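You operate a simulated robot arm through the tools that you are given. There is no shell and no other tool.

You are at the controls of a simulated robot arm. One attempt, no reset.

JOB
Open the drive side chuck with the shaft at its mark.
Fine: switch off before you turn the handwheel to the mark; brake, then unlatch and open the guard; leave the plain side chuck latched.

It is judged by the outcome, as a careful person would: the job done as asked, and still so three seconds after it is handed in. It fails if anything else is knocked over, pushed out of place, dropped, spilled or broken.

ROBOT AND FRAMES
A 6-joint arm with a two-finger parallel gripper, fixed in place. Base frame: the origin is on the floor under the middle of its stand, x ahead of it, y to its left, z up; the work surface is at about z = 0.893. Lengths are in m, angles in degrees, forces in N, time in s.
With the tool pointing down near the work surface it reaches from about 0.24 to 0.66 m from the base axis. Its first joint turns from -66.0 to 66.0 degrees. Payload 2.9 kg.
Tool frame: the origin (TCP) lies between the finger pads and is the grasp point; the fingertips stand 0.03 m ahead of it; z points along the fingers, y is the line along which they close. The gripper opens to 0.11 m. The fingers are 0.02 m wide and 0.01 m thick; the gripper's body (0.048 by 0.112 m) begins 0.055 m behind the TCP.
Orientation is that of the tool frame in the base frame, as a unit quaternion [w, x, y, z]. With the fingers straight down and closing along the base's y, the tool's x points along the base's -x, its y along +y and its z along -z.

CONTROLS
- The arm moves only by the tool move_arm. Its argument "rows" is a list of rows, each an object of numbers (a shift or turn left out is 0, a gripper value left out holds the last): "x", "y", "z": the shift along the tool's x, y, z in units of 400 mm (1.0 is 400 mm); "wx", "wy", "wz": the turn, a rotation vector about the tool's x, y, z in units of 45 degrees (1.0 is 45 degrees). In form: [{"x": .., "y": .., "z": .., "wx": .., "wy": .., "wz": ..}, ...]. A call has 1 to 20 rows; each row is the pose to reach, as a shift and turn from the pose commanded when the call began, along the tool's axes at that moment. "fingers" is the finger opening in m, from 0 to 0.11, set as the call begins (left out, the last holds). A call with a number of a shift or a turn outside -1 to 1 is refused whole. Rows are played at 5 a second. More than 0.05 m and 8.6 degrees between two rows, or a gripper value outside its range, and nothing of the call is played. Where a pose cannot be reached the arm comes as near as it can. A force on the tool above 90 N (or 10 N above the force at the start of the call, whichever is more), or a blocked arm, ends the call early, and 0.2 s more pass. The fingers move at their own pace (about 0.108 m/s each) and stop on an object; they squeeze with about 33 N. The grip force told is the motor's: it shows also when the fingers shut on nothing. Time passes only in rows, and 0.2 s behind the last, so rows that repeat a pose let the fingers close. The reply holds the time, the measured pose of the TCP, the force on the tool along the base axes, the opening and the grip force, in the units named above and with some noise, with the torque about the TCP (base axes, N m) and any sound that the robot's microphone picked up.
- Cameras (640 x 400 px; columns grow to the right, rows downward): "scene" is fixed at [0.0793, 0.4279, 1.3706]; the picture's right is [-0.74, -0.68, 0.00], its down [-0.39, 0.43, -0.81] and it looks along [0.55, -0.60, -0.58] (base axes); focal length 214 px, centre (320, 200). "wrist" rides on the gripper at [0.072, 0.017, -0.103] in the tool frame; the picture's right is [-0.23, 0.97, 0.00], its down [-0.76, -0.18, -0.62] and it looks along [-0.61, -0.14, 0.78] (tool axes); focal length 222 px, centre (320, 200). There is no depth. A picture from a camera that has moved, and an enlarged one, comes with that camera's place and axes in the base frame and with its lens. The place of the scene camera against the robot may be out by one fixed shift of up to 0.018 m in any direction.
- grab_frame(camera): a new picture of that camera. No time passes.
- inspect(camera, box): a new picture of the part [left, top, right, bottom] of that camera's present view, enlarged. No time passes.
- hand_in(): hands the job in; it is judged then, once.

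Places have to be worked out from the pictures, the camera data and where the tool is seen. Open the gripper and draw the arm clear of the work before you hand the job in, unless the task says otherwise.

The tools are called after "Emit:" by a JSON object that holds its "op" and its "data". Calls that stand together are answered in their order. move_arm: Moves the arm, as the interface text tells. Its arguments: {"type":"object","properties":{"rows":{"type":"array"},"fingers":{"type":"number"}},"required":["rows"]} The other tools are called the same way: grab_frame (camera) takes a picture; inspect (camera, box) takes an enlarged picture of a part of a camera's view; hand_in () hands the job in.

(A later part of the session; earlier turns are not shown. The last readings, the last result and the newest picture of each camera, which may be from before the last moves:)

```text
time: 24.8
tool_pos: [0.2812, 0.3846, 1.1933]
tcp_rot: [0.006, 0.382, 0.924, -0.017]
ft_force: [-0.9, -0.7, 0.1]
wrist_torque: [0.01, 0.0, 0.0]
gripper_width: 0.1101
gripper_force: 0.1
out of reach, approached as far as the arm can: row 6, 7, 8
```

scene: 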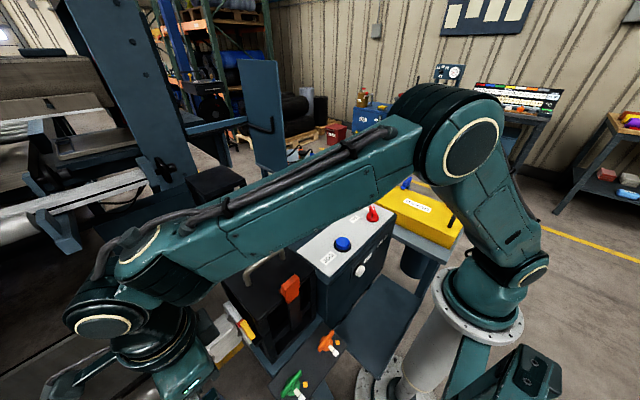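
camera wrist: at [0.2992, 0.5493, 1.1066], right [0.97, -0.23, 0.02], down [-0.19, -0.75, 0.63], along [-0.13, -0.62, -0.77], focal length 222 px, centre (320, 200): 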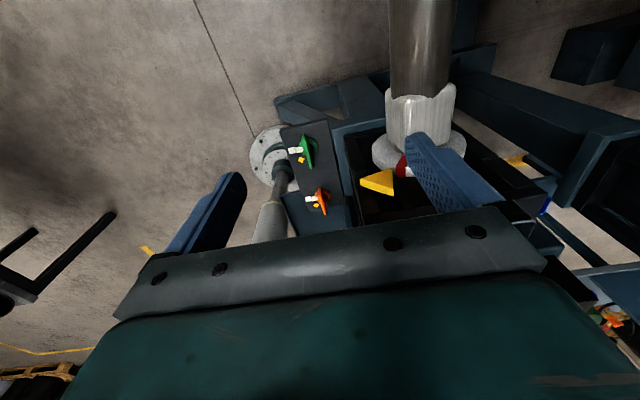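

Emit:
{"op": "move_arm", "data": {"rows": [{"x": -0.018, "y": -0.027, "wz": -0.125}, {"x": -0.035, "y": -0.053, "wz": -0.25}, {"x": -0.053, "y": -0.08, "wz": -0.375}, {"x": -0.07, "y": -0.106, "wz": -0.5}, {"x": -0.088, "y": -0.133, "wz": -0.625}, {"x": -0.105, "y": -0.159, "wz": -0.75}, {"x": -0.123, "y": -0.186, "wz": -0.875}, {"x": -0.14, "y": -0.212, "wz": -1.0}]}}

Emit:
{"op": "grab_frame", "data": {"camera": "wrist"}}

```text
time: 26.6
tool_pos: [0.2624, 0.2843, 1.1972]
tcp_rot: [0.0, 0.0, 1.0, -0.019]
ft_force: [-0.3, 0.0, 0.3]
wrist_torque: [0.01, -0.05, 0.01]
gripper_width: 0.1099
gripper_force: 0.0
```

```text
taken
camera wrist: at [0.1886, 0.3064, 1.3006], right [0.23, 0.97, -0.04], down [0.76, -0.15, 0.63], along [0.61, -0.17, -0.78], focal length 222 px, centre (320, 200)
```

wrist: 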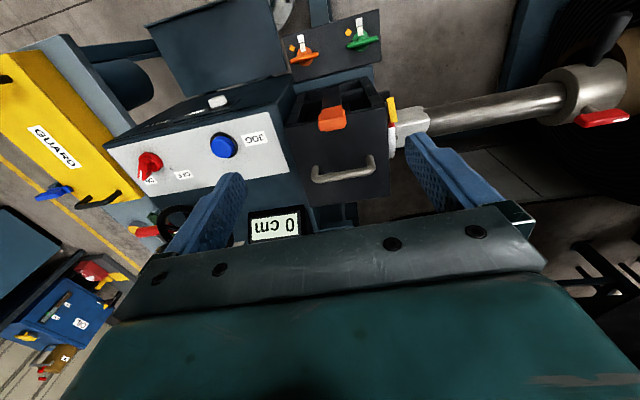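

This gives a good view over the cage, so I zoom in on it and on the shaft end.

Emit:
{"op": "inspect", "data": {"camera": "wrist", "box": [270, 60, 430, 220]}}

Emit:
{"op": "inspect", "data": {"camera": "wrist", "box": [270, 0, 400, 90]}}

Emit:
{"op": "inspect", "data": {"camera": "wrist", "box": [480, 0, 640, 180]}}

```text
2.50 times, centred on (350, 140) of wrist
camera zoom: at [0.1886, 0.3064, 1.3006], right [0.23, 0.97, -0.04], down [0.76, -0.15, 0.63], along [0.61, -0.17, -0.78], focal length 555 px, centre (245, 350)
```

zoom: 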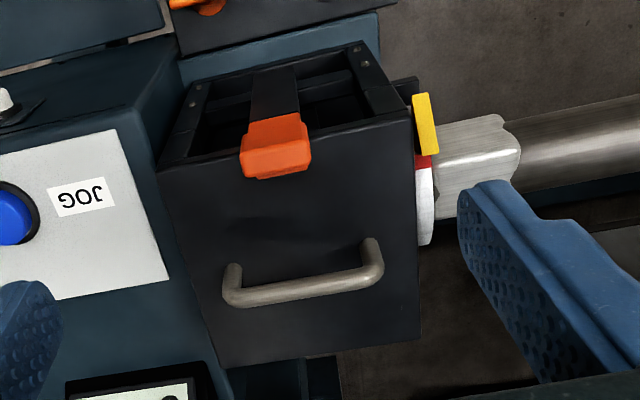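

```text
4.44 times, centred on (335, 45) of wrist
camera zoom: at [0.1886, 0.3064, 1.3006], right [0.23, 0.97, -0.04], down [0.76, -0.15, 0.63], along [0.61, -0.17, -0.78], focal length 987 px, centre (253, 889)
```

zoom: 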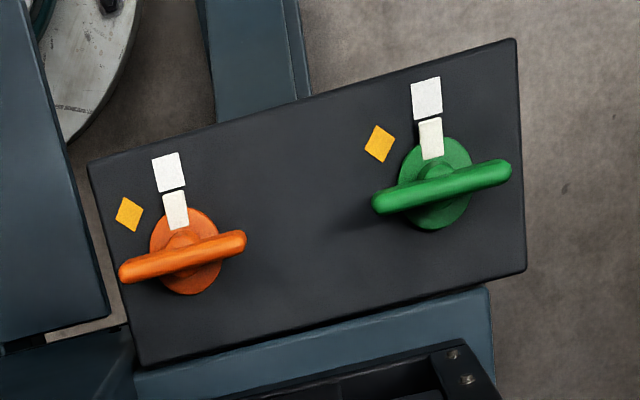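

```text
2.22 times, centred on (560, 90) of wrist
camera zoom: at [0.1886, 0.3064, 1.3006], right [0.23, 0.97, -0.04], down [0.76, -0.15, 0.63], along [0.61, -0.17, -0.78], focal length 494 px, centre (-213, 444)
```

zoom: 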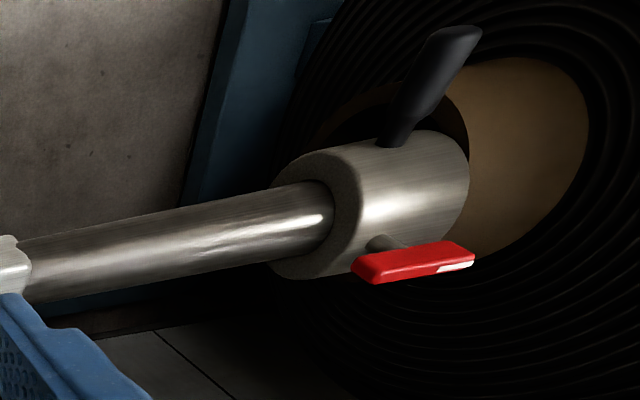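

The white marks show where both knobs are set now, and the yellow diamonds sit about 45° counter-clockwise from them. Before choosing, I look closer at the handwheel, the red handle near it and the cabinet for any brake control.

Emit:
{"op": "move_arm", "data": {"rows": [{"y": -0.09, "x": -0.01}, {"y": -0.18, "x": -0.02}, {"y": -0.27, "x": -0.03}, {"y": -0.36, "x": -0.04}, {"y": -0.45, "x": -0.05}, {"y": -0.54, "x": -0.06}, {"y": -0.63, "x": -0.07}, {"y": -0.72, "x": -0.08}, {"y": -0.81, "x": -0.09}, {"y": -0.9, "x": -0.1}]}}

Emit:
{"op": "grab_frame", "data": {"camera": "wrist"}}

Emit:
{"op": "inspect", "data": {"camera": "scene", "box": [280, 140, 400, 215]}}

```text
time: 28.8
tool_pos: [0.3034, -0.0761, 1.2117]
tcp_rot: [0.001, -0.001, 1.0, -0.02]
ft_force: [0.5, 0.1, 0.0]
wrist_torque: [0.02, -0.01, 0.02]
gripper_width: 0.11
gripper_force: 0.0
```

```text
taken
camera wrist: at [0.2295, -0.0537, 1.3143], right [0.23, 0.97, -0.04], down [0.76, -0.15, 0.63], along [0.61, -0.17, -0.78], focal length 222 px, centre (320, 200)
```

wrist: 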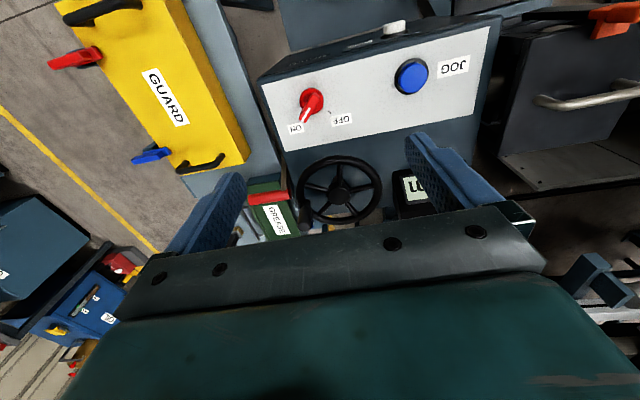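

```text
5.33 times, centred on (340, 178) of scene
camera zoom: at [0.0793, 0.4279, 1.3706], right [-0.74, -0.68, 0.0], down [-0.39, 0.43, -0.81], along [0.55, -0.6, -0.58], focal length 1144 px, centre (213, 320)
```

zoom: 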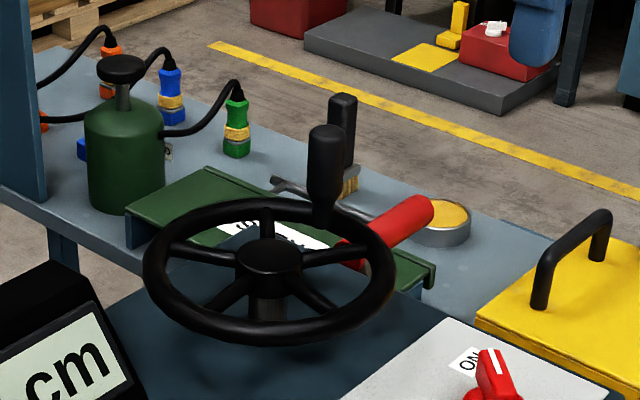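

The bench items (grease, brush, can) are unrelated. Since zooming renders real detail, I use high zoom on the cage front, the knob plate edges and the surroundings from the scene camera.

Emit:
{"op": "inspect", "data": {"camera": "scene", "box": [255, 280, 325, 345]}}

Emit:
{"op": "inspect", "data": {"camera": "scene", "box": [310, 320, 350, 365]}}

Emit:
{"op": "inspect", "data": {"camera": "scene", "box": [275, 360, 320, 400]}}

Emit:
{"op": "inspect", "data": {"camera": "scene", "box": [340, 225, 400, 290]}}

```text
6.15 times, centred on (290, 312) of scene
camera zoom: at [0.0793, 0.4279, 1.3706], right [-0.74, -0.68, 0.0], down [-0.39, 0.43, -0.81], along [0.55, -0.6, -0.58], focal length 1320 px, centre (505, -492)
```

zoom: 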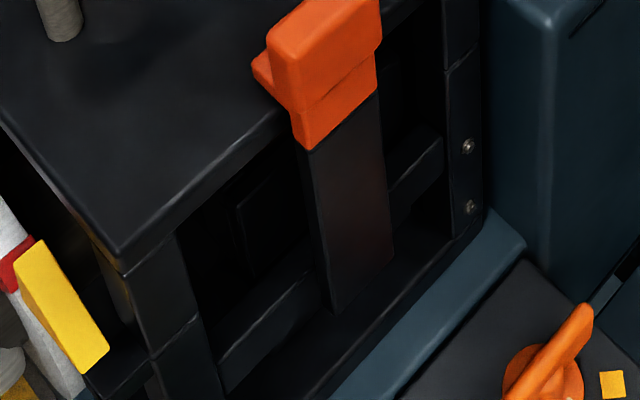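

```text
8.89 times, centred on (330, 342) of scene
camera zoom: at [0.0793, 0.4279, 1.3706], right [-0.74, -0.68, 0.0], down [-0.39, 0.43, -0.81], along [0.55, -0.6, -0.58], focal length 1906 px, centre (231, -1067)
```

zoom: 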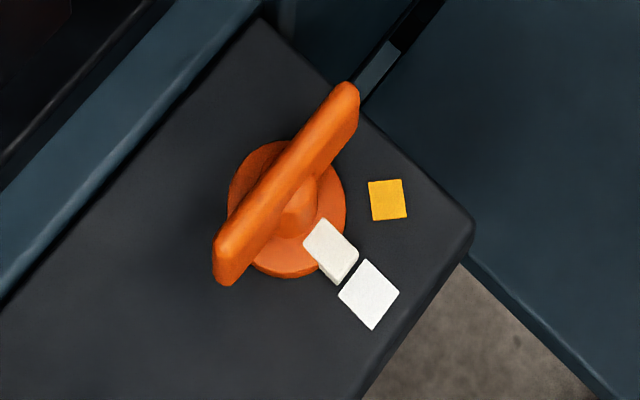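

```text
10.00 times, centred on (298, 380) of scene
camera zoom: at [0.0793, 0.4279, 1.3706], right [-0.74, -0.68, 0.0], down [-0.39, 0.43, -0.81], along [0.55, -0.6, -0.58], focal length 2145 px, centre (545, -1600)
```

zoom: 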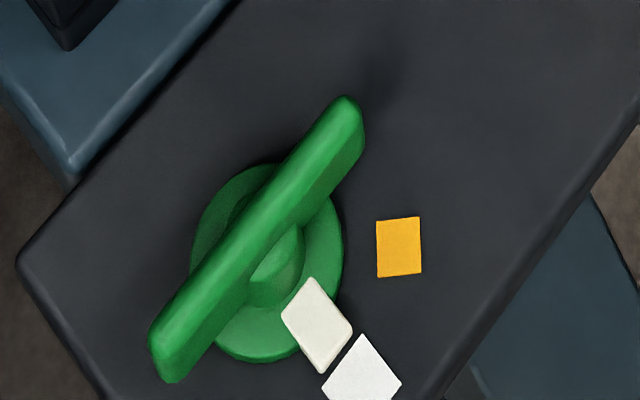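

```text
6.15 times, centred on (370, 258) of scene
camera zoom: at [0.0793, 0.4279, 1.3706], right [-0.74, -0.68, 0.0], down [-0.39, 0.43, -0.81], along [0.55, -0.6, -0.58], focal length 1320 px, centre (12, -154)
```

zoom: 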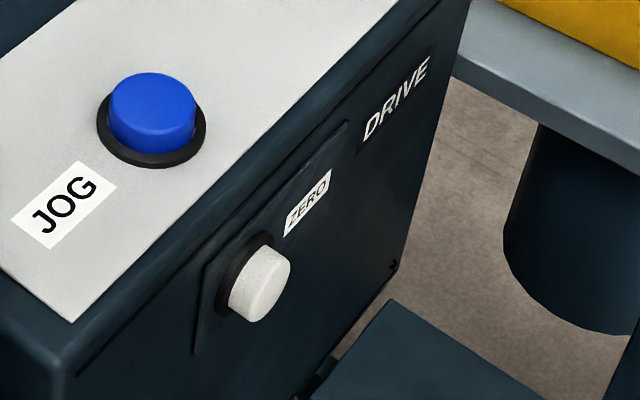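

Emit:
{"op": "inspect", "data": {"camera": "scene", "box": [395, 165, 425, 195]}}

Emit:
{"op": "inspect", "data": {"camera": "scene", "box": [435, 180, 480, 240]}}

Emit:
{"op": "inspect", "data": {"camera": "wrist", "box": [30, 20, 230, 180]}}

Emit:
{"op": "inspect", "data": {"camera": "wrist", "box": [270, 70, 500, 230]}}

```text
13.33 times, centred on (410, 180) of scene
camera zoom: at [0.0793, 0.4279, 1.3706], right [-0.74, -0.68, 0.0], down [-0.39, 0.43, -0.81], along [0.55, -0.6, -0.58], focal length 2860 px, centre (-880, 467)
```

zoom: 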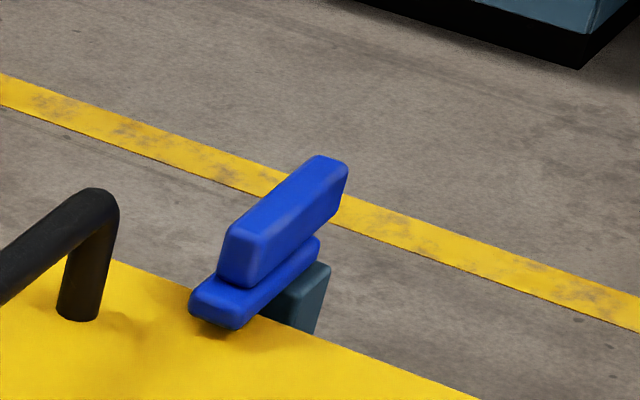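

```text
6.67 times, centred on (458, 210) of scene
camera zoom: at [0.0793, 0.4279, 1.3706], right [-0.74, -0.68, 0.0], down [-0.39, 0.43, -0.81], along [0.55, -0.6, -0.58], focal length 1430 px, centre (-597, 133)
```

zoom: 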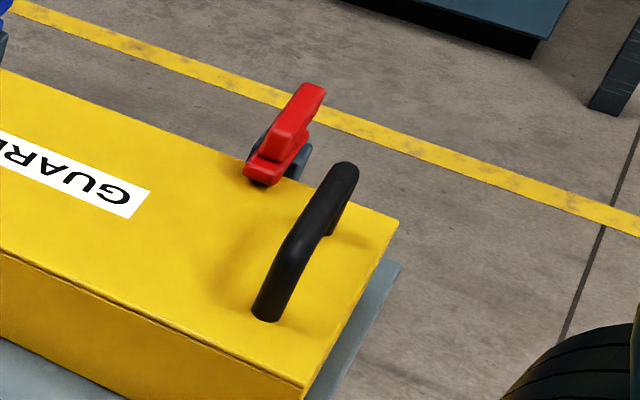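

```text
2.50 times, centred on (130, 100) of wrist
camera zoom: at [0.2295, -0.0537, 1.3143], right [0.23, 0.97, -0.04], down [0.76, -0.15, 0.63], along [0.61, -0.17, -0.78], focal length 555 px, centre (795, 450)
```

zoom: 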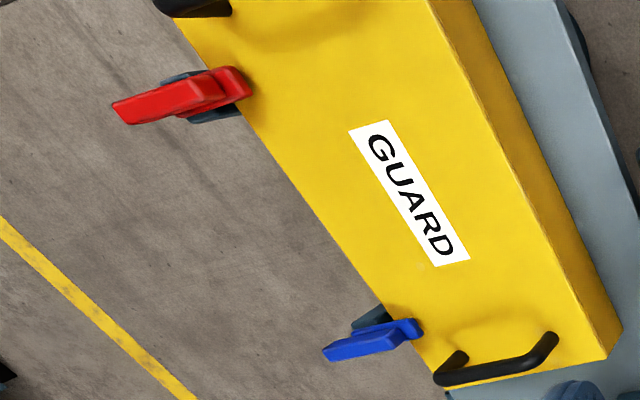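

```text
2.50 times, centred on (385, 150) of wrist
camera zoom: at [0.2295, -0.0537, 1.3143], right [0.23, 0.97, -0.04], down [0.76, -0.15, 0.63], along [0.61, -0.17, -0.78], focal length 555 px, centre (158, 325)
```

zoom: 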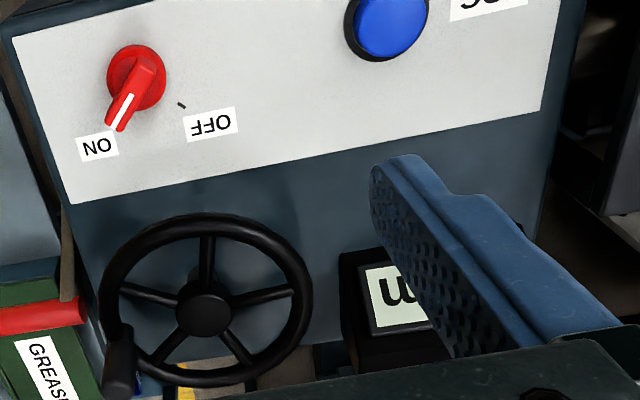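

A red pad sits right at the disc's +x rim inside the cage, probably a brake shoe. I swing around again to view the cage from the far corner to understand that and any linkage.

Emit:
{"op": "move_arm", "data": {"rows": [{"x": -0.04, "y": 0.077, "wz": 0.11, "wx": -0.005}, {"x": -0.08, "y": 0.153, "wz": 0.22, "wx": -0.01}, {"x": -0.12, "y": 0.23, "wz": 0.33, "wx": -0.015}, {"x": -0.16, "y": 0.307, "wz": 0.44, "wx": -0.02}, {"x": -0.2, "y": 0.383, "wz": 0.55, "wx": -0.03}, {"x": -0.245, "y": 0.46, "wz": 0.66, "wx": -0.035}, {"x": -0.285, "y": 0.537, "wz": 0.77, "wx": -0.04}, {"x": -0.327, "y": 0.613, "wz": 0.88, "wx": -0.045}, {"x": -0.3675, "y": 0.69, "wz": 1.0, "wx": -0.05}]}}

```text
time: 30.8
tool_pos: [0.4511, 0.2003, 1.1991]
tcp_rot: [0.007, 0.383, 0.924, 0.001]
ft_force: [0.3, 0.5, -0.7]
wrist_torque: [-0.01, 0.01, -0.03]
gripper_width: 0.1102
gripper_force: 0.0
```

Emit:
{"op": "move_arm", "data": {"rows": [{"x": 0.042, "y": 0.055, "z": 0.037, "wz": 0.125}, {"x": 0.084, "y": 0.11, "z": 0.075, "wz": 0.25}, {"x": 0.126, "y": 0.166, "z": 0.112, "wz": 0.375}, {"x": 0.168, "y": 0.221, "z": 0.15, "wz": 0.5}, {"x": 0.21, "y": 0.276, "z": 0.187, "wz": 0.625}, {"x": 0.252, "y": 0.331, "z": 0.225, "wz": 0.75}, {"x": 0.294, "y": 0.387, "z": 0.262, "wz": 0.875}, {"x": 0.336, "y": 0.442, "z": 0.3, "wz": 1.0}]}}

Emit:
{"op": "grab_frame", "data": {"camera": "wrist"}}

Emit:
{"op": "inspect", "data": {"camera": "wrist", "box": [200, 80, 440, 230]}}

```text
time: 32.6
tool_pos: [0.4797, 0.4171, 1.0827]
tcp_rot: [0.006, 0.706, 0.708, 0.005]
ft_force: [-1.3, 0.4, 0.6]
wrist_torque: [0.0, -0.04, -0.02]
gripper_width: 0.11
gripper_force: 0.0
out of reach, approached as far as the arm can: row 7
```

```text
taken
camera wrist: at [0.4949, 0.4921, 1.1857], right [0.97, -0.23, 0.02], down [-0.19, -0.76, 0.62], along [-0.13, -0.61, -0.78], focal length 222 px, centre (320, 200)
```

wrist: 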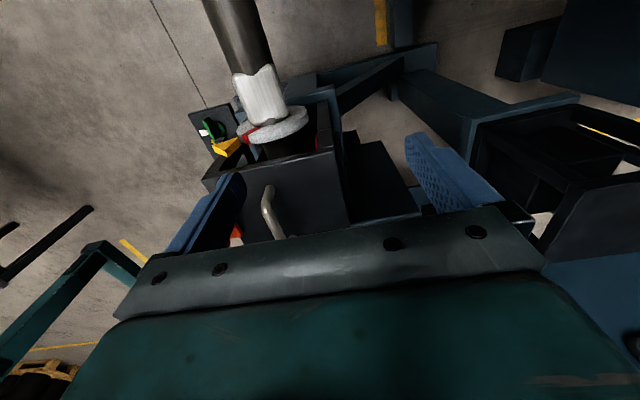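

```text
2.67 times, centred on (320, 155) of wrist
camera zoom: at [0.4949, 0.4921, 1.1857], right [0.97, -0.23, 0.02], down [-0.19, -0.76, 0.62], along [-0.13, -0.61, -0.78], focal length 592 px, centre (320, 320)
```

zoom: 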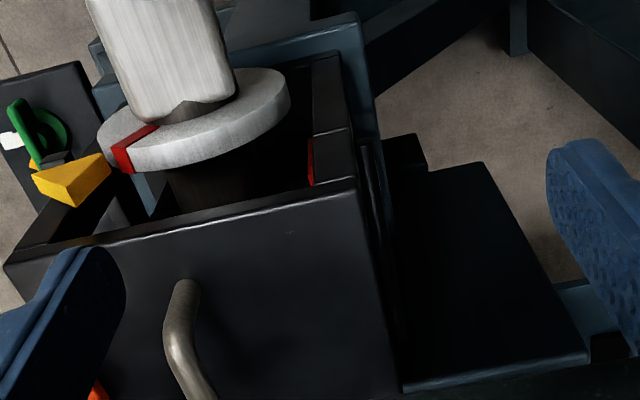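

Emit:
{"op": "inspect", "data": {"camera": "wrist", "box": [290, 110, 350, 160]}}

Emit:
{"op": "inspect", "data": {"camera": "wrist", "box": [320, 120, 450, 220]}}

Emit:
{"op": "inspect", "data": {"camera": "wrist", "box": [180, 90, 320, 190]}}

```text
8.00 times, centred on (320, 135) of wrist
camera zoom: at [0.4949, 0.4921, 1.1857], right [0.97, -0.23, 0.02], down [-0.19, -0.76, 0.62], along [-0.13, -0.61, -0.78], focal length 1777 px, centre (320, 720)
```

zoom: 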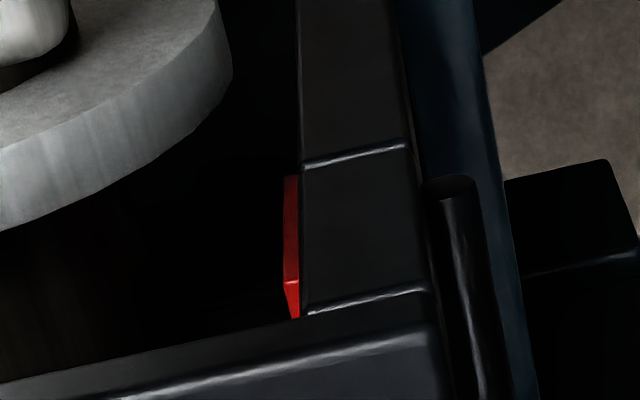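

```text
4.00 times, centred on (385, 170) of wrist
camera zoom: at [0.4949, 0.4921, 1.1857], right [0.97, -0.23, 0.02], down [-0.19, -0.76, 0.62], along [-0.13, -0.61, -0.78], focal length 888 px, centre (60, 320)
```

zoom: 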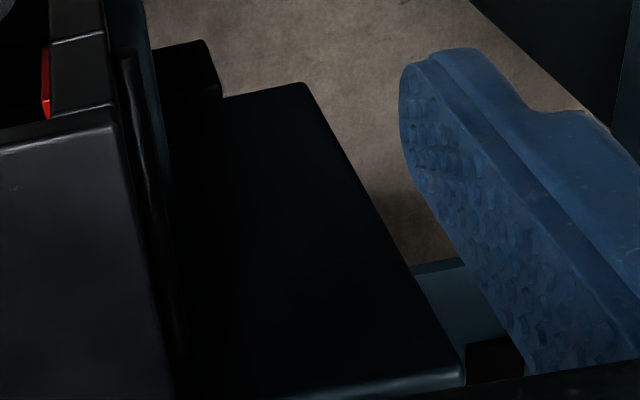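

```text
4.00 times, centred on (250, 140) of wrist
camera zoom: at [0.4949, 0.4921, 1.1857], right [0.97, -0.23, 0.02], down [-0.19, -0.76, 0.62], along [-0.13, -0.61, -0.78], focal length 888 px, centre (600, 440)
```

zoom: 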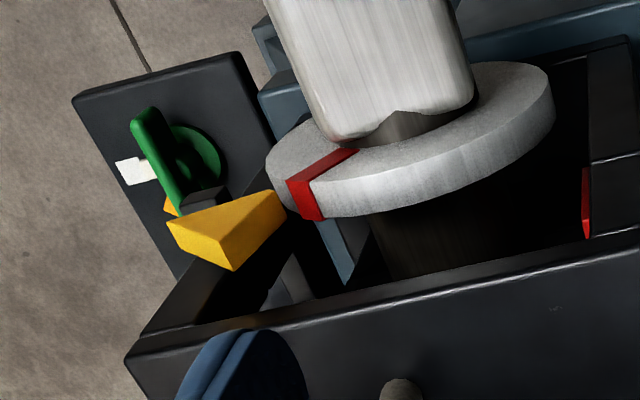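

The red piece is a plate fixed to the inner +x wall of the cage, and a hinge rod runs along the cage's back edge, so the lid hinges at the back (+x). I return to the robot's side and zoom through the slats at the labels inside.

Emit:
{"op": "move_arm", "data": {"rows": [{"x": -0.03, "y": -0.02, "z": -0.06, "wz": -0.1}, {"x": -0.08, "y": -0.04, "z": -0.12, "wz": -0.2}, {"x": -0.13, "y": -0.06, "z": -0.18, "wz": -0.33}, {"x": -0.19, "y": -0.085, "z": -0.24, "wz": -0.46}, {"x": -0.25, "y": -0.115, "z": -0.27, "wz": -0.6}, {"x": -0.31, "y": -0.145, "z": -0.3, "wz": -0.73}, {"x": -0.37, "y": -0.172, "z": -0.3, "wz": -0.87}, {"x": -0.425, "y": -0.2, "z": -0.3, "wz": -1.0}]}}

Emit:
{"op": "move_arm", "data": {"rows": [{"x": 0.02, "y": -0.02, "wz": -0.125}, {"x": 0.04, "y": -0.04, "wz": -0.25}, {"x": 0.06, "y": -0.06, "wz": -0.375}, {"x": 0.08, "y": -0.08, "wz": -0.5}, {"x": 0.1, "y": -0.1, "wz": -0.625}, {"x": 0.12, "y": -0.12, "wz": -0.75}, {"x": 0.14, "y": -0.14, "wz": -0.875}, {"x": 0.16, "y": -0.16, "wz": -1.0}]}}

```text
time: 34.4
tool_pos: [0.3991, 0.2516, 1.1989]
tcp_rot: [0.007, 0.383, 0.924, 0.0]
ft_force: [-0.2, 0.1, 0.7]
wrist_torque: [-0.02, 0.0, 0.04]
gripper_width: 0.1102
gripper_force: 0.0
```

```text
time: 36.2
tool_pos: [0.3156, 0.2544, 1.2303]
tcp_rot: [0.006, -0.001, 1.0, -0.003]
ft_force: [0.4, 0.3, 0.3]
wrist_torque: [0.01, -0.06, 0.02]
gripper_width: 0.11
gripper_force: 0.1
out of reach, approached as far as the arm can: row 2, 3, 4, 5, 6, 7, 8
```

Emit:
{"op": "move_arm", "data": {"rows": [{"x": 0.03, "y": 0.0, "z": 0.02, "wz": -0.125}, {"x": 0.06, "y": -0.0, "z": 0.04, "wz": -0.25}, {"x": 0.09, "y": -0.0, "z": 0.06, "wz": -0.375}, {"x": 0.12, "y": -0.0, "z": 0.08, "wz": -0.5}, {"x": 0.15, "y": -0.0, "z": 0.1, "wz": -0.625}, {"x": 0.18, "y": -0.0, "z": 0.12, "wz": -0.75}, {"x": 0.21, "y": -0.0, "z": 0.14, "wz": -0.875}, {"x": 0.24, "y": -0.0, "z": 0.16, "wz": -1.0}]}}

Emit:
{"op": "grab_frame", "data": {"camera": "wrist"}}

```text
time: 38.0
tool_pos: [0.2214, 0.2562, 1.1635]
tcp_rot: [0.006, -0.383, 0.924, -0.005]
ft_force: [-0.1, 0.4, 0.2]
wrist_torque: [0.02, 0.0, 0.0]
gripper_width: 0.1099
gripper_force: 0.1
out of reach, approached as far as the arm can: row 1, 2, 3, 4, 5
```

```text
taken
camera wrist: at [0.156, 0.2192, 1.2669], right [-0.53, 0.85, -0.01], down [0.65, 0.42, 0.63], along [0.54, 0.33, -0.78], focal length 222 px, centre (320, 200)
```

wrist: 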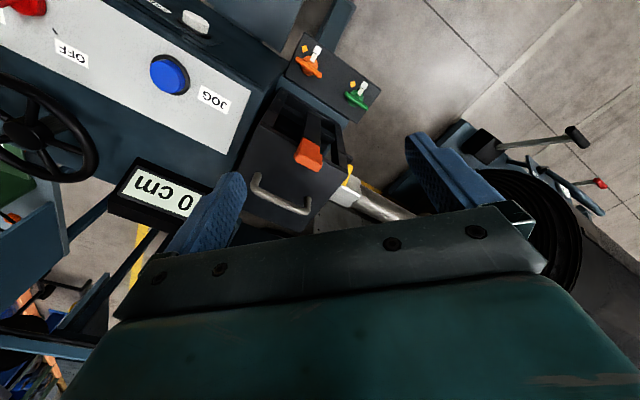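

Emit:
{"op": "move_arm", "data": {"rows": [{"z": 0.06, "y": 0.006, "wy": -0.12}, {"z": 0.12, "y": 0.012, "wy": -0.24}, {"z": 0.18, "y": 0.018, "wy": -0.36}, {"z": 0.24, "y": 0.024, "wy": -0.48}, {"z": 0.3, "y": 0.03, "wy": -0.6}, {"z": 0.36, "y": 0.036, "wy": -0.72}, {"z": 0.4, "y": 0.042, "wy": -0.84}]}}

Emit:
{"op": "grab_frame", "data": {"camera": "wrist"}}

Emit:
{"op": "inspect", "data": {"camera": "wrist", "box": [160, 0, 340, 110]}}

```text
time: 39.6
tool_pos: [0.2185, 0.2798, 1.0088]
tcp_rot: [0.305, -0.363, 0.873, 0.118]
ft_force: [-0.5, -0.4, 0.1]
wrist_torque: [0.0, 0.0, -0.01]
gripper_width: 0.1101
gripper_force: 0.1
out of reach, approached as far as the arm can: row 7
```

```text
taken
camera wrist: at [0.1207, 0.2069, 1.0461], right [-0.56, 0.82, 0.13], down [0.27, 0.03, 0.96], along [0.78, 0.58, -0.24], focal length 222 px, centre (320, 200)
```

wrist: 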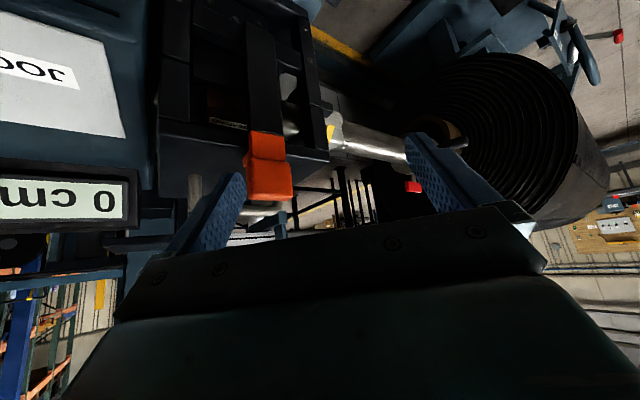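

```text
3.56 times, centred on (250, 55) of wrist
camera zoom: at [0.1207, 0.2069, 1.0461], right [-0.56, 0.82, 0.13], down [0.27, 0.03, 0.96], along [0.78, 0.58, -0.24], focal length 790 px, centre (569, 716)
```

zoom: 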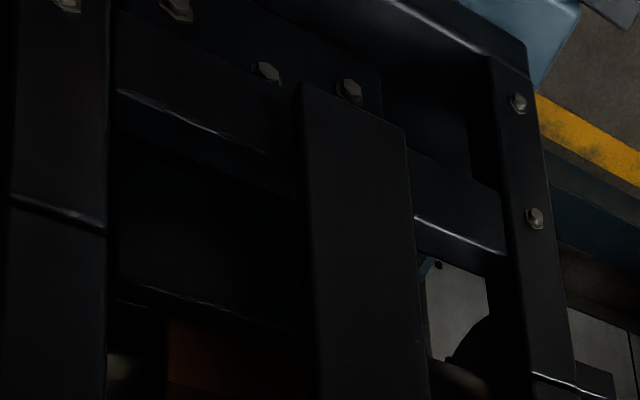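

Emit:
{"op": "inspect", "data": {"camera": "wrist", "box": [180, 75, 260, 130]}}

Emit:
{"op": "inspect", "data": {"camera": "wrist", "box": [240, 50, 340, 150]}}

Emit:
{"op": "inspect", "data": {"camera": "wrist", "box": [480, 0, 640, 120]}}

```text
7.27 times, centred on (220, 102) of wrist
camera zoom: at [0.1207, 0.2069, 1.0461], right [-0.56, 0.82, 0.13], down [0.27, 0.03, 0.96], along [0.78, 0.58, -0.24], focal length 1615 px, centre (1047, 909)
```

zoom: 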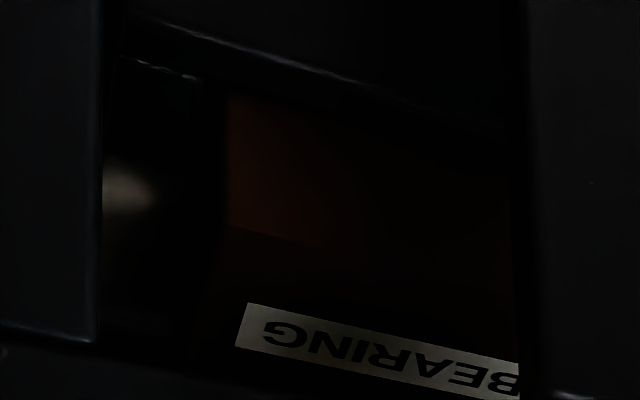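

```text
4.00 times, centred on (290, 100) of wrist
camera zoom: at [0.1207, 0.2069, 1.0461], right [-0.56, 0.82, 0.13], down [0.27, 0.03, 0.96], along [0.78, 0.58, -0.24], focal length 888 px, centre (440, 600)
```

zoom: 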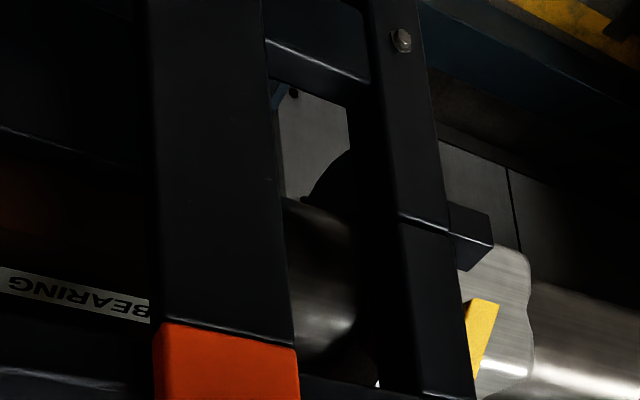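

```text
3.33 times, centred on (560, 60) of wrist
camera zoom: at [0.1207, 0.2069, 1.0461], right [-0.56, 0.82, 0.13], down [0.27, 0.03, 0.96], along [0.78, 0.58, -0.24], focal length 740 px, centre (-480, 667)
```

zoom: 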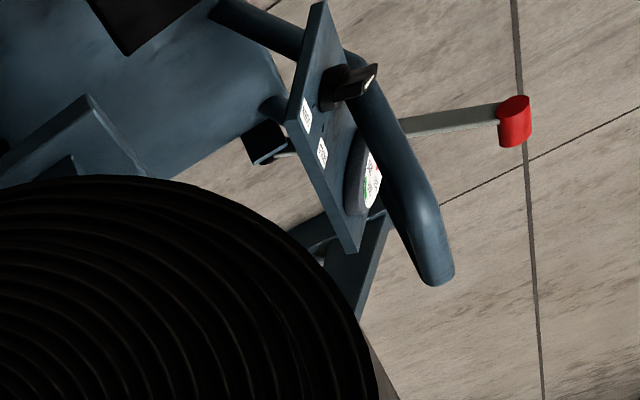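

Inside the cage there's only an orange-brown block labelled BEARING, besides the shaft and disc. I still need to find the brake, so I check the low platform in front of the cabinet from above.

Emit:
{"op": "move_arm", "data": {"rows": [{"x": -0.03, "z": -0.04, "wy": 0.12}, {"x": -0.06, "z": -0.08, "wy": 0.24}, {"x": -0.09, "z": -0.12, "wy": 0.36}, {"x": -0.12, "z": -0.16, "wy": 0.48}, {"x": -0.15, "z": -0.2, "wy": 0.6}, {"x": -0.18, "z": -0.24, "wy": 0.72}, {"x": -0.21, "z": -0.28, "wy": 0.84}]}}

```text
time: 41.2
tool_pos: [0.2147, 0.2765, 1.1499]
tcp_rot: [0.005, -0.382, 0.924, -0.005]
ft_force: [-0.4, 0.0, -0.1]
wrist_torque: [-0.01, 0.0, -0.02]
gripper_width: 0.11
gripper_force: 0.0
```

Emit:
{"op": "move_arm", "data": {"rows": [{"x": 0.038, "y": -0.062, "wz": 0.125}, {"x": 0.076, "y": -0.124, "wz": 0.25}, {"x": 0.114, "y": -0.187, "wz": 0.375}, {"x": 0.152, "y": -0.249, "wz": 0.5}, {"x": 0.19, "y": -0.311, "wz": 0.625}, {"x": 0.227, "y": -0.373, "wz": 0.75}, {"x": 0.265, "y": -0.435, "wz": 0.875}, {"x": 0.303, "y": -0.4975, "wz": 1.0}]}}

Emit:
{"op": "grab_frame", "data": {"camera": "wrist"}}

Emit:
{"op": "inspect", "data": {"camera": "wrist", "box": [200, 0, 440, 100]}}

```text
time: 43.0
tool_pos: [0.27, 0.0509, 1.1495]
tcp_rot: [0.008, 0.001, 1.0, -0.001]
ft_force: [0.5, 0.8, 0.7]
wrist_torque: [0.01, 0.02, -0.01]
gripper_width: 0.11
gripper_force: 0.0
```

```text
taken
camera wrist: at [0.1945, 0.0699, 1.2545], right [0.23, 0.97, 0.0], down [0.75, -0.18, 0.64], along [0.62, -0.15, -0.77], focal length 222 px, centre (320, 200)
```

wrist: 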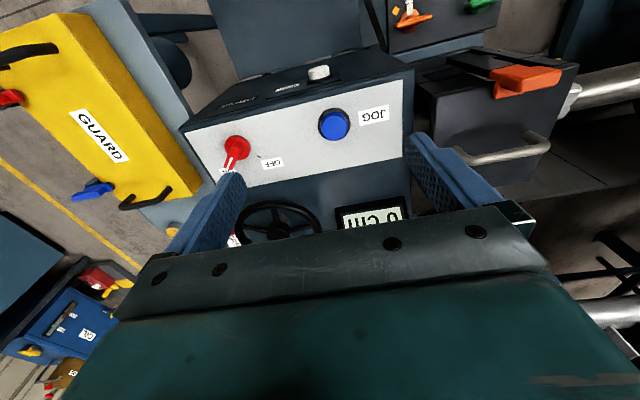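

```text
2.67 times, centred on (320, 50) of wrist
camera zoom: at [0.1945, 0.0699, 1.2545], right [0.23, 0.97, 0.0], down [0.75, -0.18, 0.64], along [0.62, -0.15, -0.77], focal length 592 px, centre (320, 600)
```

zoom: 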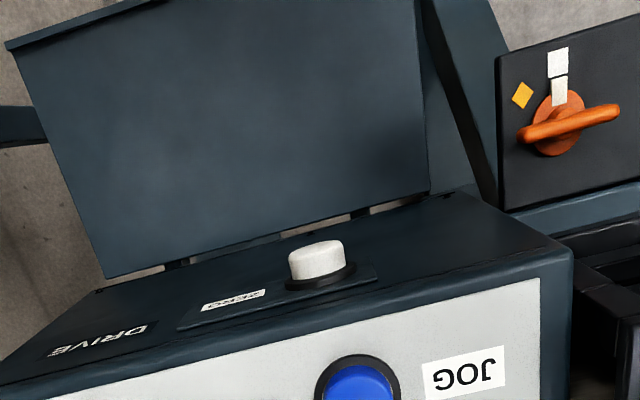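

The platform is a plain shelf with no brake on it. I take a closer look at the collar (chuck?) on the shaft near the roll, which carries a red handle and a black lever.

Emit:
{"op": "move_arm", "data": {"rows": [{"x": -0.009, "y": 0.062, "z": -0.031, "wz": -0.125}, {"x": -0.019, "y": 0.125, "z": -0.062, "wz": -0.25}, {"x": -0.028, "y": 0.187, "z": -0.094, "wz": -0.375}, {"x": -0.037, "y": 0.25, "z": -0.125, "wz": -0.5}, {"x": -0.047, "y": 0.312, "z": -0.156, "wz": -0.625}, {"x": -0.056, "y": 0.375, "z": -0.187, "wz": -0.75}, {"x": -0.066, "y": 0.437, "z": -0.219, "wz": -0.875}, {"x": -0.075, "y": 0.5, "z": -0.25, "wz": -1.0}]}}

Emit:
{"op": "move_arm", "data": {"rows": [{"x": -0.05, "y": 0.04, "wz": -0.11}, {"x": -0.1, "y": 0.08, "wz": -0.22}, {"x": -0.15, "y": 0.12, "wz": -0.33}, {"x": -0.2, "y": 0.16, "wz": -0.44}, {"x": -0.25, "y": 0.2, "wz": -0.55}, {"x": -0.3, "y": 0.24, "wz": -0.67}]}}

Emit:
{"op": "grab_frame", "data": {"camera": "wrist"}}

```text
time: 44.8
tool_pos: [0.2938, 0.2512, 1.2473]
tcp_rot: [0.007, -0.383, 0.924, -0.001]
ft_force: [-0.8, -0.2, -0.6]
wrist_torque: [0.02, -0.02, 0.0]
gripper_width: 0.1102
gripper_force: 0.0
out of reach, approached as far as the arm can: row 8
```

```text
time: 46.2
tool_pos: [0.3119, 0.4045, 1.2483]
tcp_rot: [0.005, -0.61, 0.792, -0.007]
ft_force: [0.5, -0.6, -1.1]
wrist_torque: [-0.02, 0.0, 0.02]
gripper_width: 0.1102
gripper_force: 0.1
out of reach, approached as far as the arm can: row 1, 2
```

```text
taken
camera wrist: at [0.2743, 0.3399, 1.3523], right [-0.88, 0.47, -0.02], down [0.36, 0.69, 0.63], along [0.3, 0.55, -0.78], focal length 222 px, centre (320, 200)
```

wrist: 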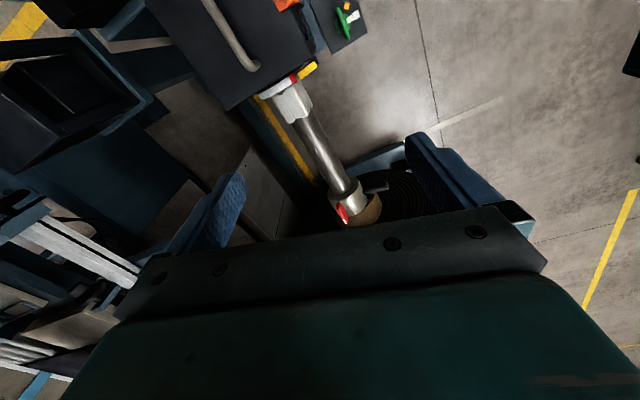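

Emit:
{"op": "inspect", "data": {"camera": "wrist", "box": [300, 150, 430, 230]}}

Emit:
{"op": "inspect", "data": {"camera": "wrist", "box": [200, 0, 380, 120]}}

```text
4.92 times, centred on (365, 190) of wrist
camera zoom: at [0.2743, 0.3399, 1.3523], right [-0.88, 0.47, -0.02], down [0.36, 0.69, 0.63], along [0.3, 0.55, -0.78], focal length 1094 px, centre (98, 249)
```

zoom: 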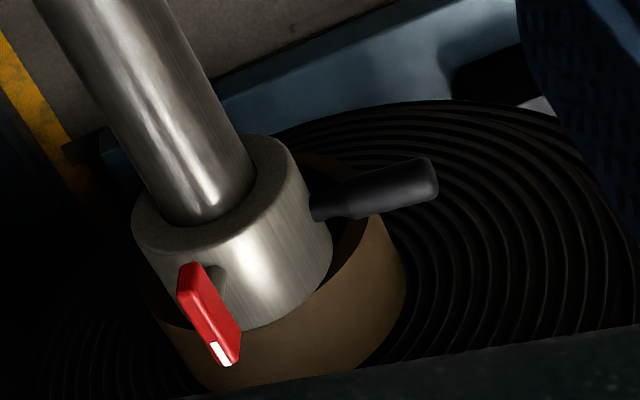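

```text
3.33 times, centred on (290, 60) of wrist
camera zoom: at [0.2743, 0.3399, 1.3523], right [-0.88, 0.47, -0.02], down [0.36, 0.69, 0.63], along [0.3, 0.55, -0.78], focal length 740 px, centre (420, 667)
```

zoom: 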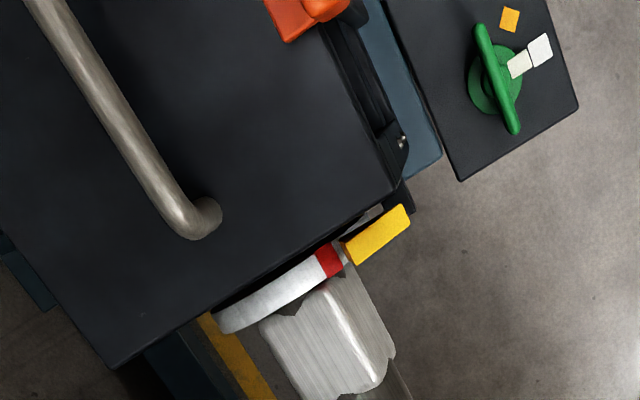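

The collar near the roll is beyond reach, so it isn't what I operate. I haven't yet seen the −y and +x faces of the drive cabinet, so I go round to look there for a brake control.

Emit:
{"op": "move_arm", "data": {"rows": [{"x": 0.05, "y": -0.04, "z": 0.0, "wz": 0.11}, {"x": 0.1, "y": -0.08, "z": 0.0, "wz": 0.22}, {"x": 0.15, "y": -0.12, "z": 0.0, "wz": 0.33}, {"x": 0.2, "y": -0.16, "z": 0.0, "wz": 0.44}, {"x": 0.25, "y": -0.2, "z": 0.0, "wz": 0.55}, {"x": 0.3, "y": -0.24, "z": 0.0, "wz": 0.67}, {"x": 0.33, "y": -0.3, "z": 0.0, "wz": 0.8}, {"x": 0.36, "y": -0.37, "z": 0.0, "wz": 0.9}, {"x": 0.38, "y": -0.45, "z": 0.0, "wz": 1.0}]}}

Emit:
{"op": "grab_frame", "data": {"camera": "scene"}}

```text
time: 48.2
tool_pos: [0.4473, 0.2101, 1.2533]
tcp_rot: [0.006, -0.26, 0.966, -0.004]
ft_force: [0.6, 0.1, -0.5]
wrist_torque: [0.02, -0.03, 0.04]
gripper_width: 0.1098
gripper_force: 0.0
```

```text
taken
```

scene: 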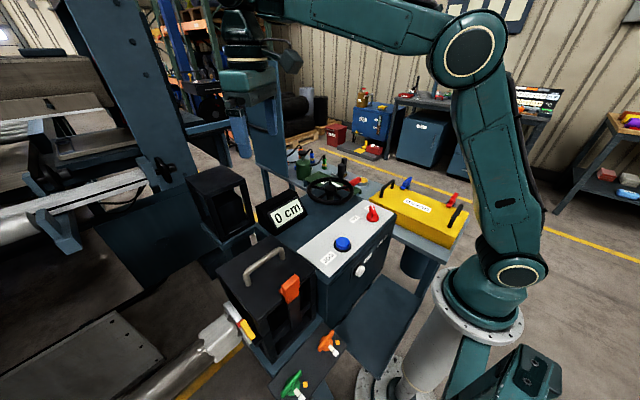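

Emit:
{"op": "move_arm", "data": {"rows": [{"x": 0.047, "y": -0.081, "wz": -0.041}, {"x": 0.094, "y": -0.162, "wz": -0.083}, {"x": 0.141, "y": -0.244, "wz": -0.124}, {"x": 0.188, "y": -0.325, "wz": -0.165}, {"x": 0.234, "y": -0.406, "wz": -0.206}, {"x": 0.281, "y": -0.487, "wz": -0.248}, {"x": 0.328, "y": -0.569, "wz": -0.29}, {"x": 0.375, "y": -0.65, "wz": -0.33}]}}

Emit:
{"op": "move_arm", "data": {"rows": [{"x": 0.07, "y": -0.04, "z": 0.02, "wz": -0.12}, {"x": 0.14, "y": -0.08, "z": 0.04, "wz": -0.25}, {"x": 0.21, "y": -0.12, "z": 0.06, "wz": -0.37}, {"x": 0.28, "y": -0.16, "z": 0.09, "wz": -0.5}, {"x": 0.35, "y": -0.2, "z": 0.11, "wz": -0.62}, {"x": 0.42, "y": -0.23, "z": 0.13, "wz": -0.75}, {"x": 0.47, "y": -0.26, "z": 0.15, "wz": -0.87}, {"x": 0.5, "y": -0.29, "z": 0.17, "wz": -1.0}]}}

Emit:
{"op": "grab_frame", "data": {"camera": "wrist"}}

```text
time: 50.0
tool_pos: [0.4488, -0.0908, 1.2509]
tcp_rot: [0.007, -0.383, 0.924, -0.004]
ft_force: [0.6, 0.0, -0.5]
wrist_torque: [0.02, -0.02, -0.02]
gripper_width: 0.1099
gripper_force: 0.1
```

```text
time: 51.8
tool_pos: [0.3897, -0.3131, 1.1844]
tcp_rot: [-0.004, 0.708, -0.706, 0.007]
ft_force: [-0.7, -1.2, -0.6]
wrist_torque: [0.01, 0.0, -0.02]
gripper_width: 0.1099
gripper_force: 0.2
```

```text
taken
camera wrist: at [0.3712, -0.3837, 1.2889], right [-0.97, 0.23, -0.02], down [0.17, 0.76, 0.62], along [0.15, 0.6, -0.78], focal length 222 px, centre (320, 200)
```

wrist: 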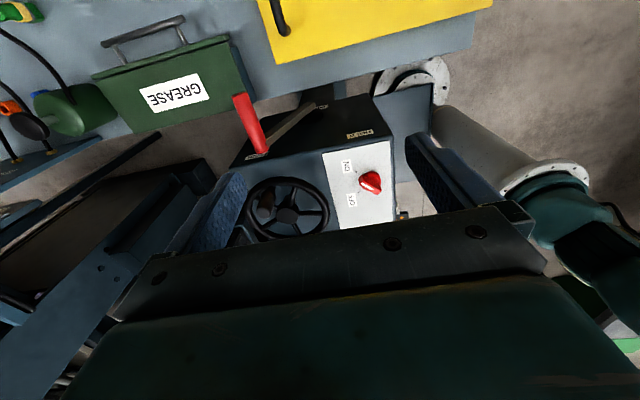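

There it is: a red-handled lever on the cabinet's −y side, with small labels beside it. I zoom in on it.

Emit:
{"op": "inspect", "data": {"camera": "wrist", "box": [220, 80, 400, 200]}}

Emit:
{"op": "inspect", "data": {"camera": "wrist", "box": [300, 100, 400, 160]}}

Emit:
{"op": "inspect", "data": {"camera": "wrist", "box": [225, 85, 325, 165]}}

```text
3.33 times, centred on (310, 140) of wrist
camera zoom: at [0.3712, -0.3837, 1.2889], right [-0.97, 0.23, -0.02], down [0.17, 0.76, 0.62], along [0.15, 0.6, -0.78], focal length 740 px, centre (353, 400)
```

zoom: 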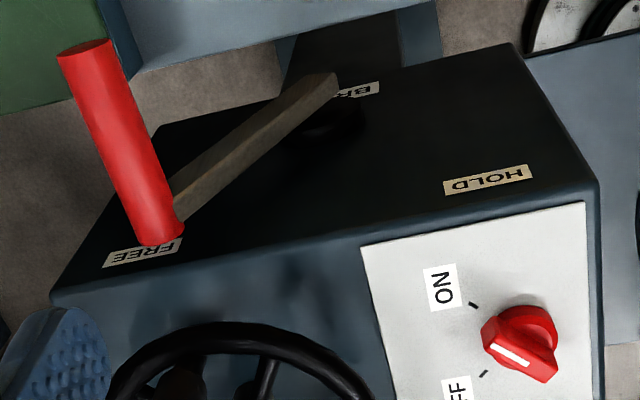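

```text
6.40 times, centred on (350, 130) of wrist
camera zoom: at [0.3712, -0.3837, 1.2889], right [-0.97, 0.23, -0.02], down [0.17, 0.76, 0.62], along [0.15, 0.6, -0.78], focal length 1422 px, centre (128, 648)
```

zoom: 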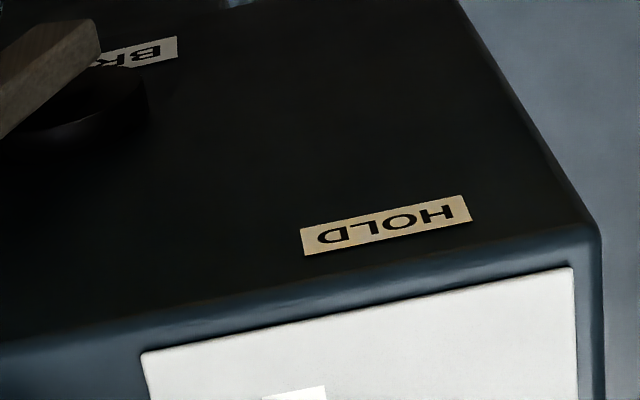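

```text
5.00 times, centred on (275, 125) of wrist
camera zoom: at [0.3712, -0.3837, 1.2889], right [-0.97, 0.23, -0.02], down [0.17, 0.76, 0.62], along [0.15, 0.6, -0.78], focal length 1111 px, centre (545, 575)
```

zoom: 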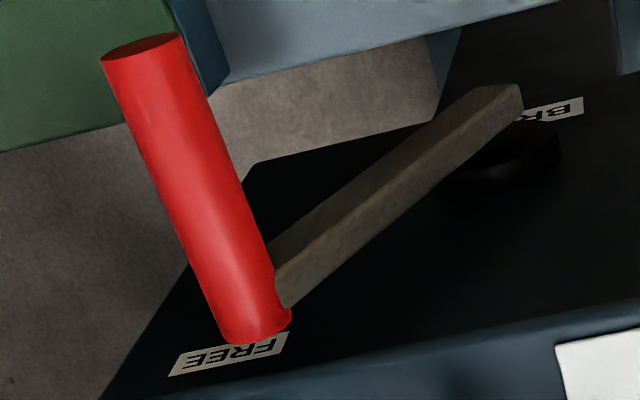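

The labels read BRAKE, FREE and HOLD, and the red lever is now at FREE. So the two knobs must be the two chuck latches, orange on the drive side and green on the plain side. Next I check the yellow GUARD box from its −y side to decide which guard is meant.

Emit:
{"op": "move_arm", "data": {"rows": [{"x": 0.078, "y": 0.058, "z": 0.0}, {"x": 0.156, "y": 0.117, "z": 0.0}, {"x": 0.234, "y": 0.175, "z": 0.02}, {"x": 0.312, "y": 0.233, "z": 0.04}, {"x": 0.39, "y": 0.292, "z": 0.06}, {"x": 0.4675, "y": 0.35, "z": 0.075}]}}

Emit:
{"op": "grab_frame", "data": {"camera": "wrist"}}

```text
time: 53.2
tool_pos: [0.2506, -0.4993, 1.1516]
tcp_rot: [0.0, -0.707, 0.707, -0.005]
ft_force: [0.5, 0.3, -0.1]
wrist_torque: [0.04, -0.01, -0.02]
gripper_width: 0.1098
gripper_force: 0.1
```

```text
taken
camera wrist: at [0.2325, -0.5692, 1.256], right [-0.97, 0.23, -0.01], down [0.17, 0.77, 0.62], along [0.15, 0.6, -0.79], focal length 222 px, centre (320, 200)
```

wrist: 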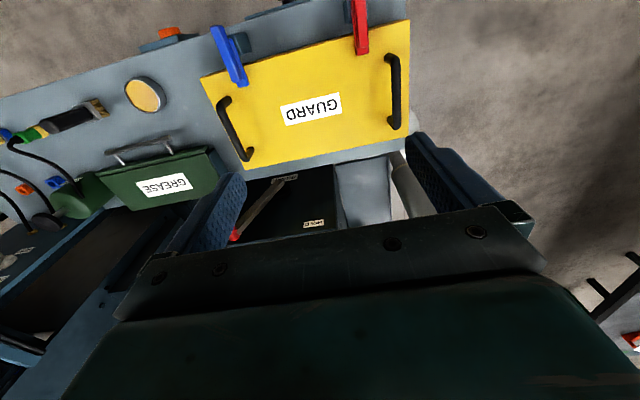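

Emit:
{"op": "inspect", "data": {"camera": "wrist", "box": [190, 0, 430, 180]}}

Emit:
{"op": "inspect", "data": {"camera": "wrist", "box": [225, 160, 345, 250]}}

Emit:
{"op": "inspect", "data": {"camera": "wrist", "box": [0, 20, 240, 270]}}

```text
2.22 times, centred on (310, 90) of wrist
camera zoom: at [0.2325, -0.5692, 1.256], right [-0.97, 0.23, -0.01], down [0.17, 0.77, 0.62], along [0.15, 0.6, -0.79], focal length 494 px, centre (342, 444)
```

zoom: 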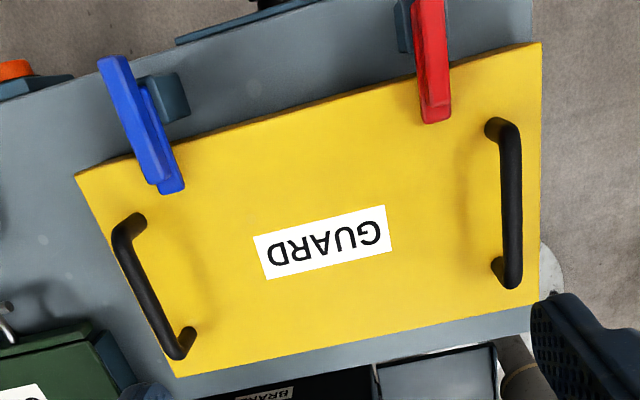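

```text
4.44 times, centred on (285, 205) of wrist
camera zoom: at [0.2325, -0.5692, 1.256], right [-0.97, 0.23, -0.01], down [0.17, 0.77, 0.62], along [0.15, 0.6, -0.79], focal length 987 px, centre (476, 178)
```

zoom: 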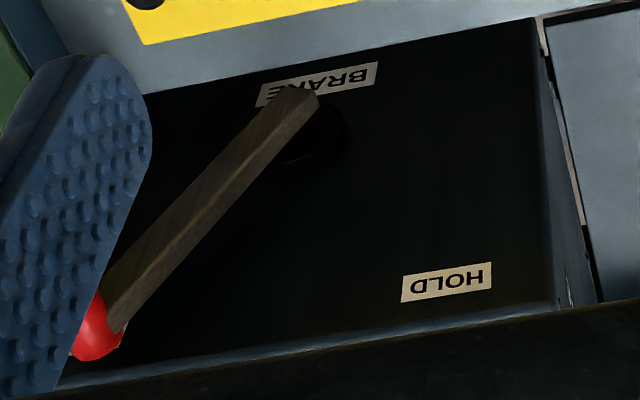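

```text
1.60 times, centred on (120, 145) of wrist
camera zoom: at [0.2325, -0.5692, 1.256], right [-0.97, 0.23, -0.01], down [0.17, 0.77, 0.62], along [0.15, 0.6, -0.79], focal length 355 px, centre (640, 288)
```

zoom: 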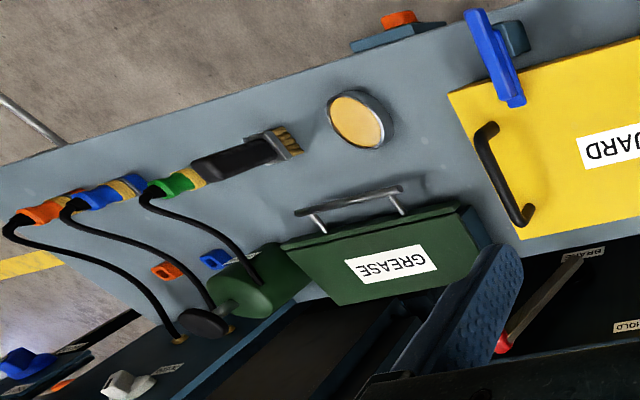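

There's more on the far side of the blue upright panel: coloured items with labels at the lower left. I zoom in there as well.

Emit:
{"op": "inspect", "data": {"camera": "wrist", "box": [0, 190, 120, 290]}}

Emit:
{"op": "inspect", "data": {"camera": "wrist", "box": [120, 0, 240, 60]}}

Emit:
{"op": "inspect", "data": {"camera": "wrist", "box": [0, 120, 130, 220]}}

```text
4.00 times, centred on (60, 240) of wrist
camera zoom: at [0.2325, -0.5692, 1.256], right [-0.97, 0.23, -0.01], down [0.17, 0.77, 0.62], along [0.15, 0.6, -0.79], focal length 888 px, centre (1360, 40)
```

zoom: 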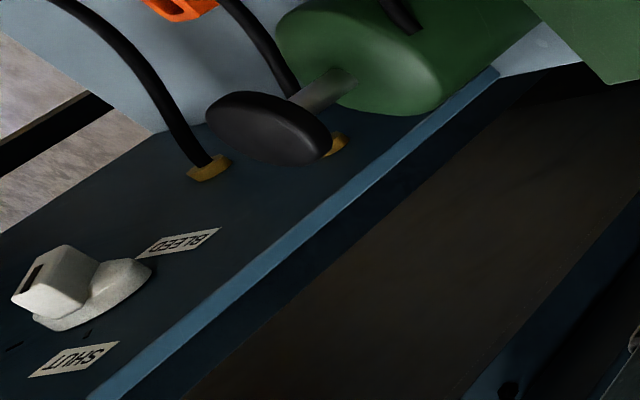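

```text
5.33 times, centred on (180, 30) of wrist
camera zoom: at [0.2325, -0.5692, 1.256], right [-0.97, 0.23, -0.01], down [0.17, 0.77, 0.62], along [0.15, 0.6, -0.79], focal length 1185 px, centre (1067, 1107)
```

zoom: 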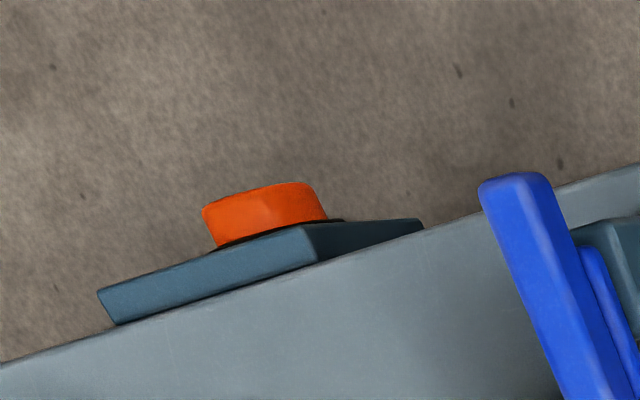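

```text
4.00 times, centred on (65, 170) of wrist
camera zoom: at [0.2325, -0.5692, 1.256], right [-0.97, 0.23, -0.01], down [0.17, 0.77, 0.62], along [0.15, 0.6, -0.79], focal length 888 px, centre (1340, 320)
```

zoom: 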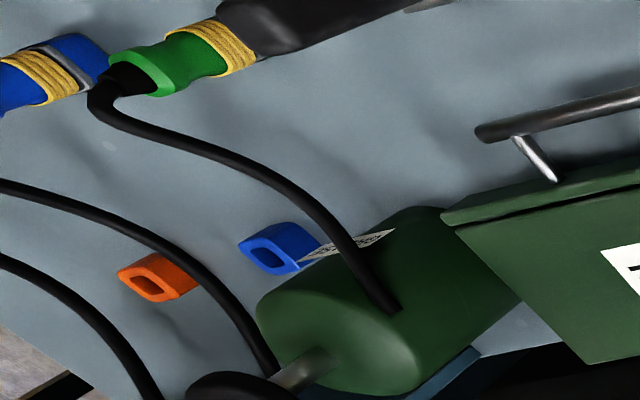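

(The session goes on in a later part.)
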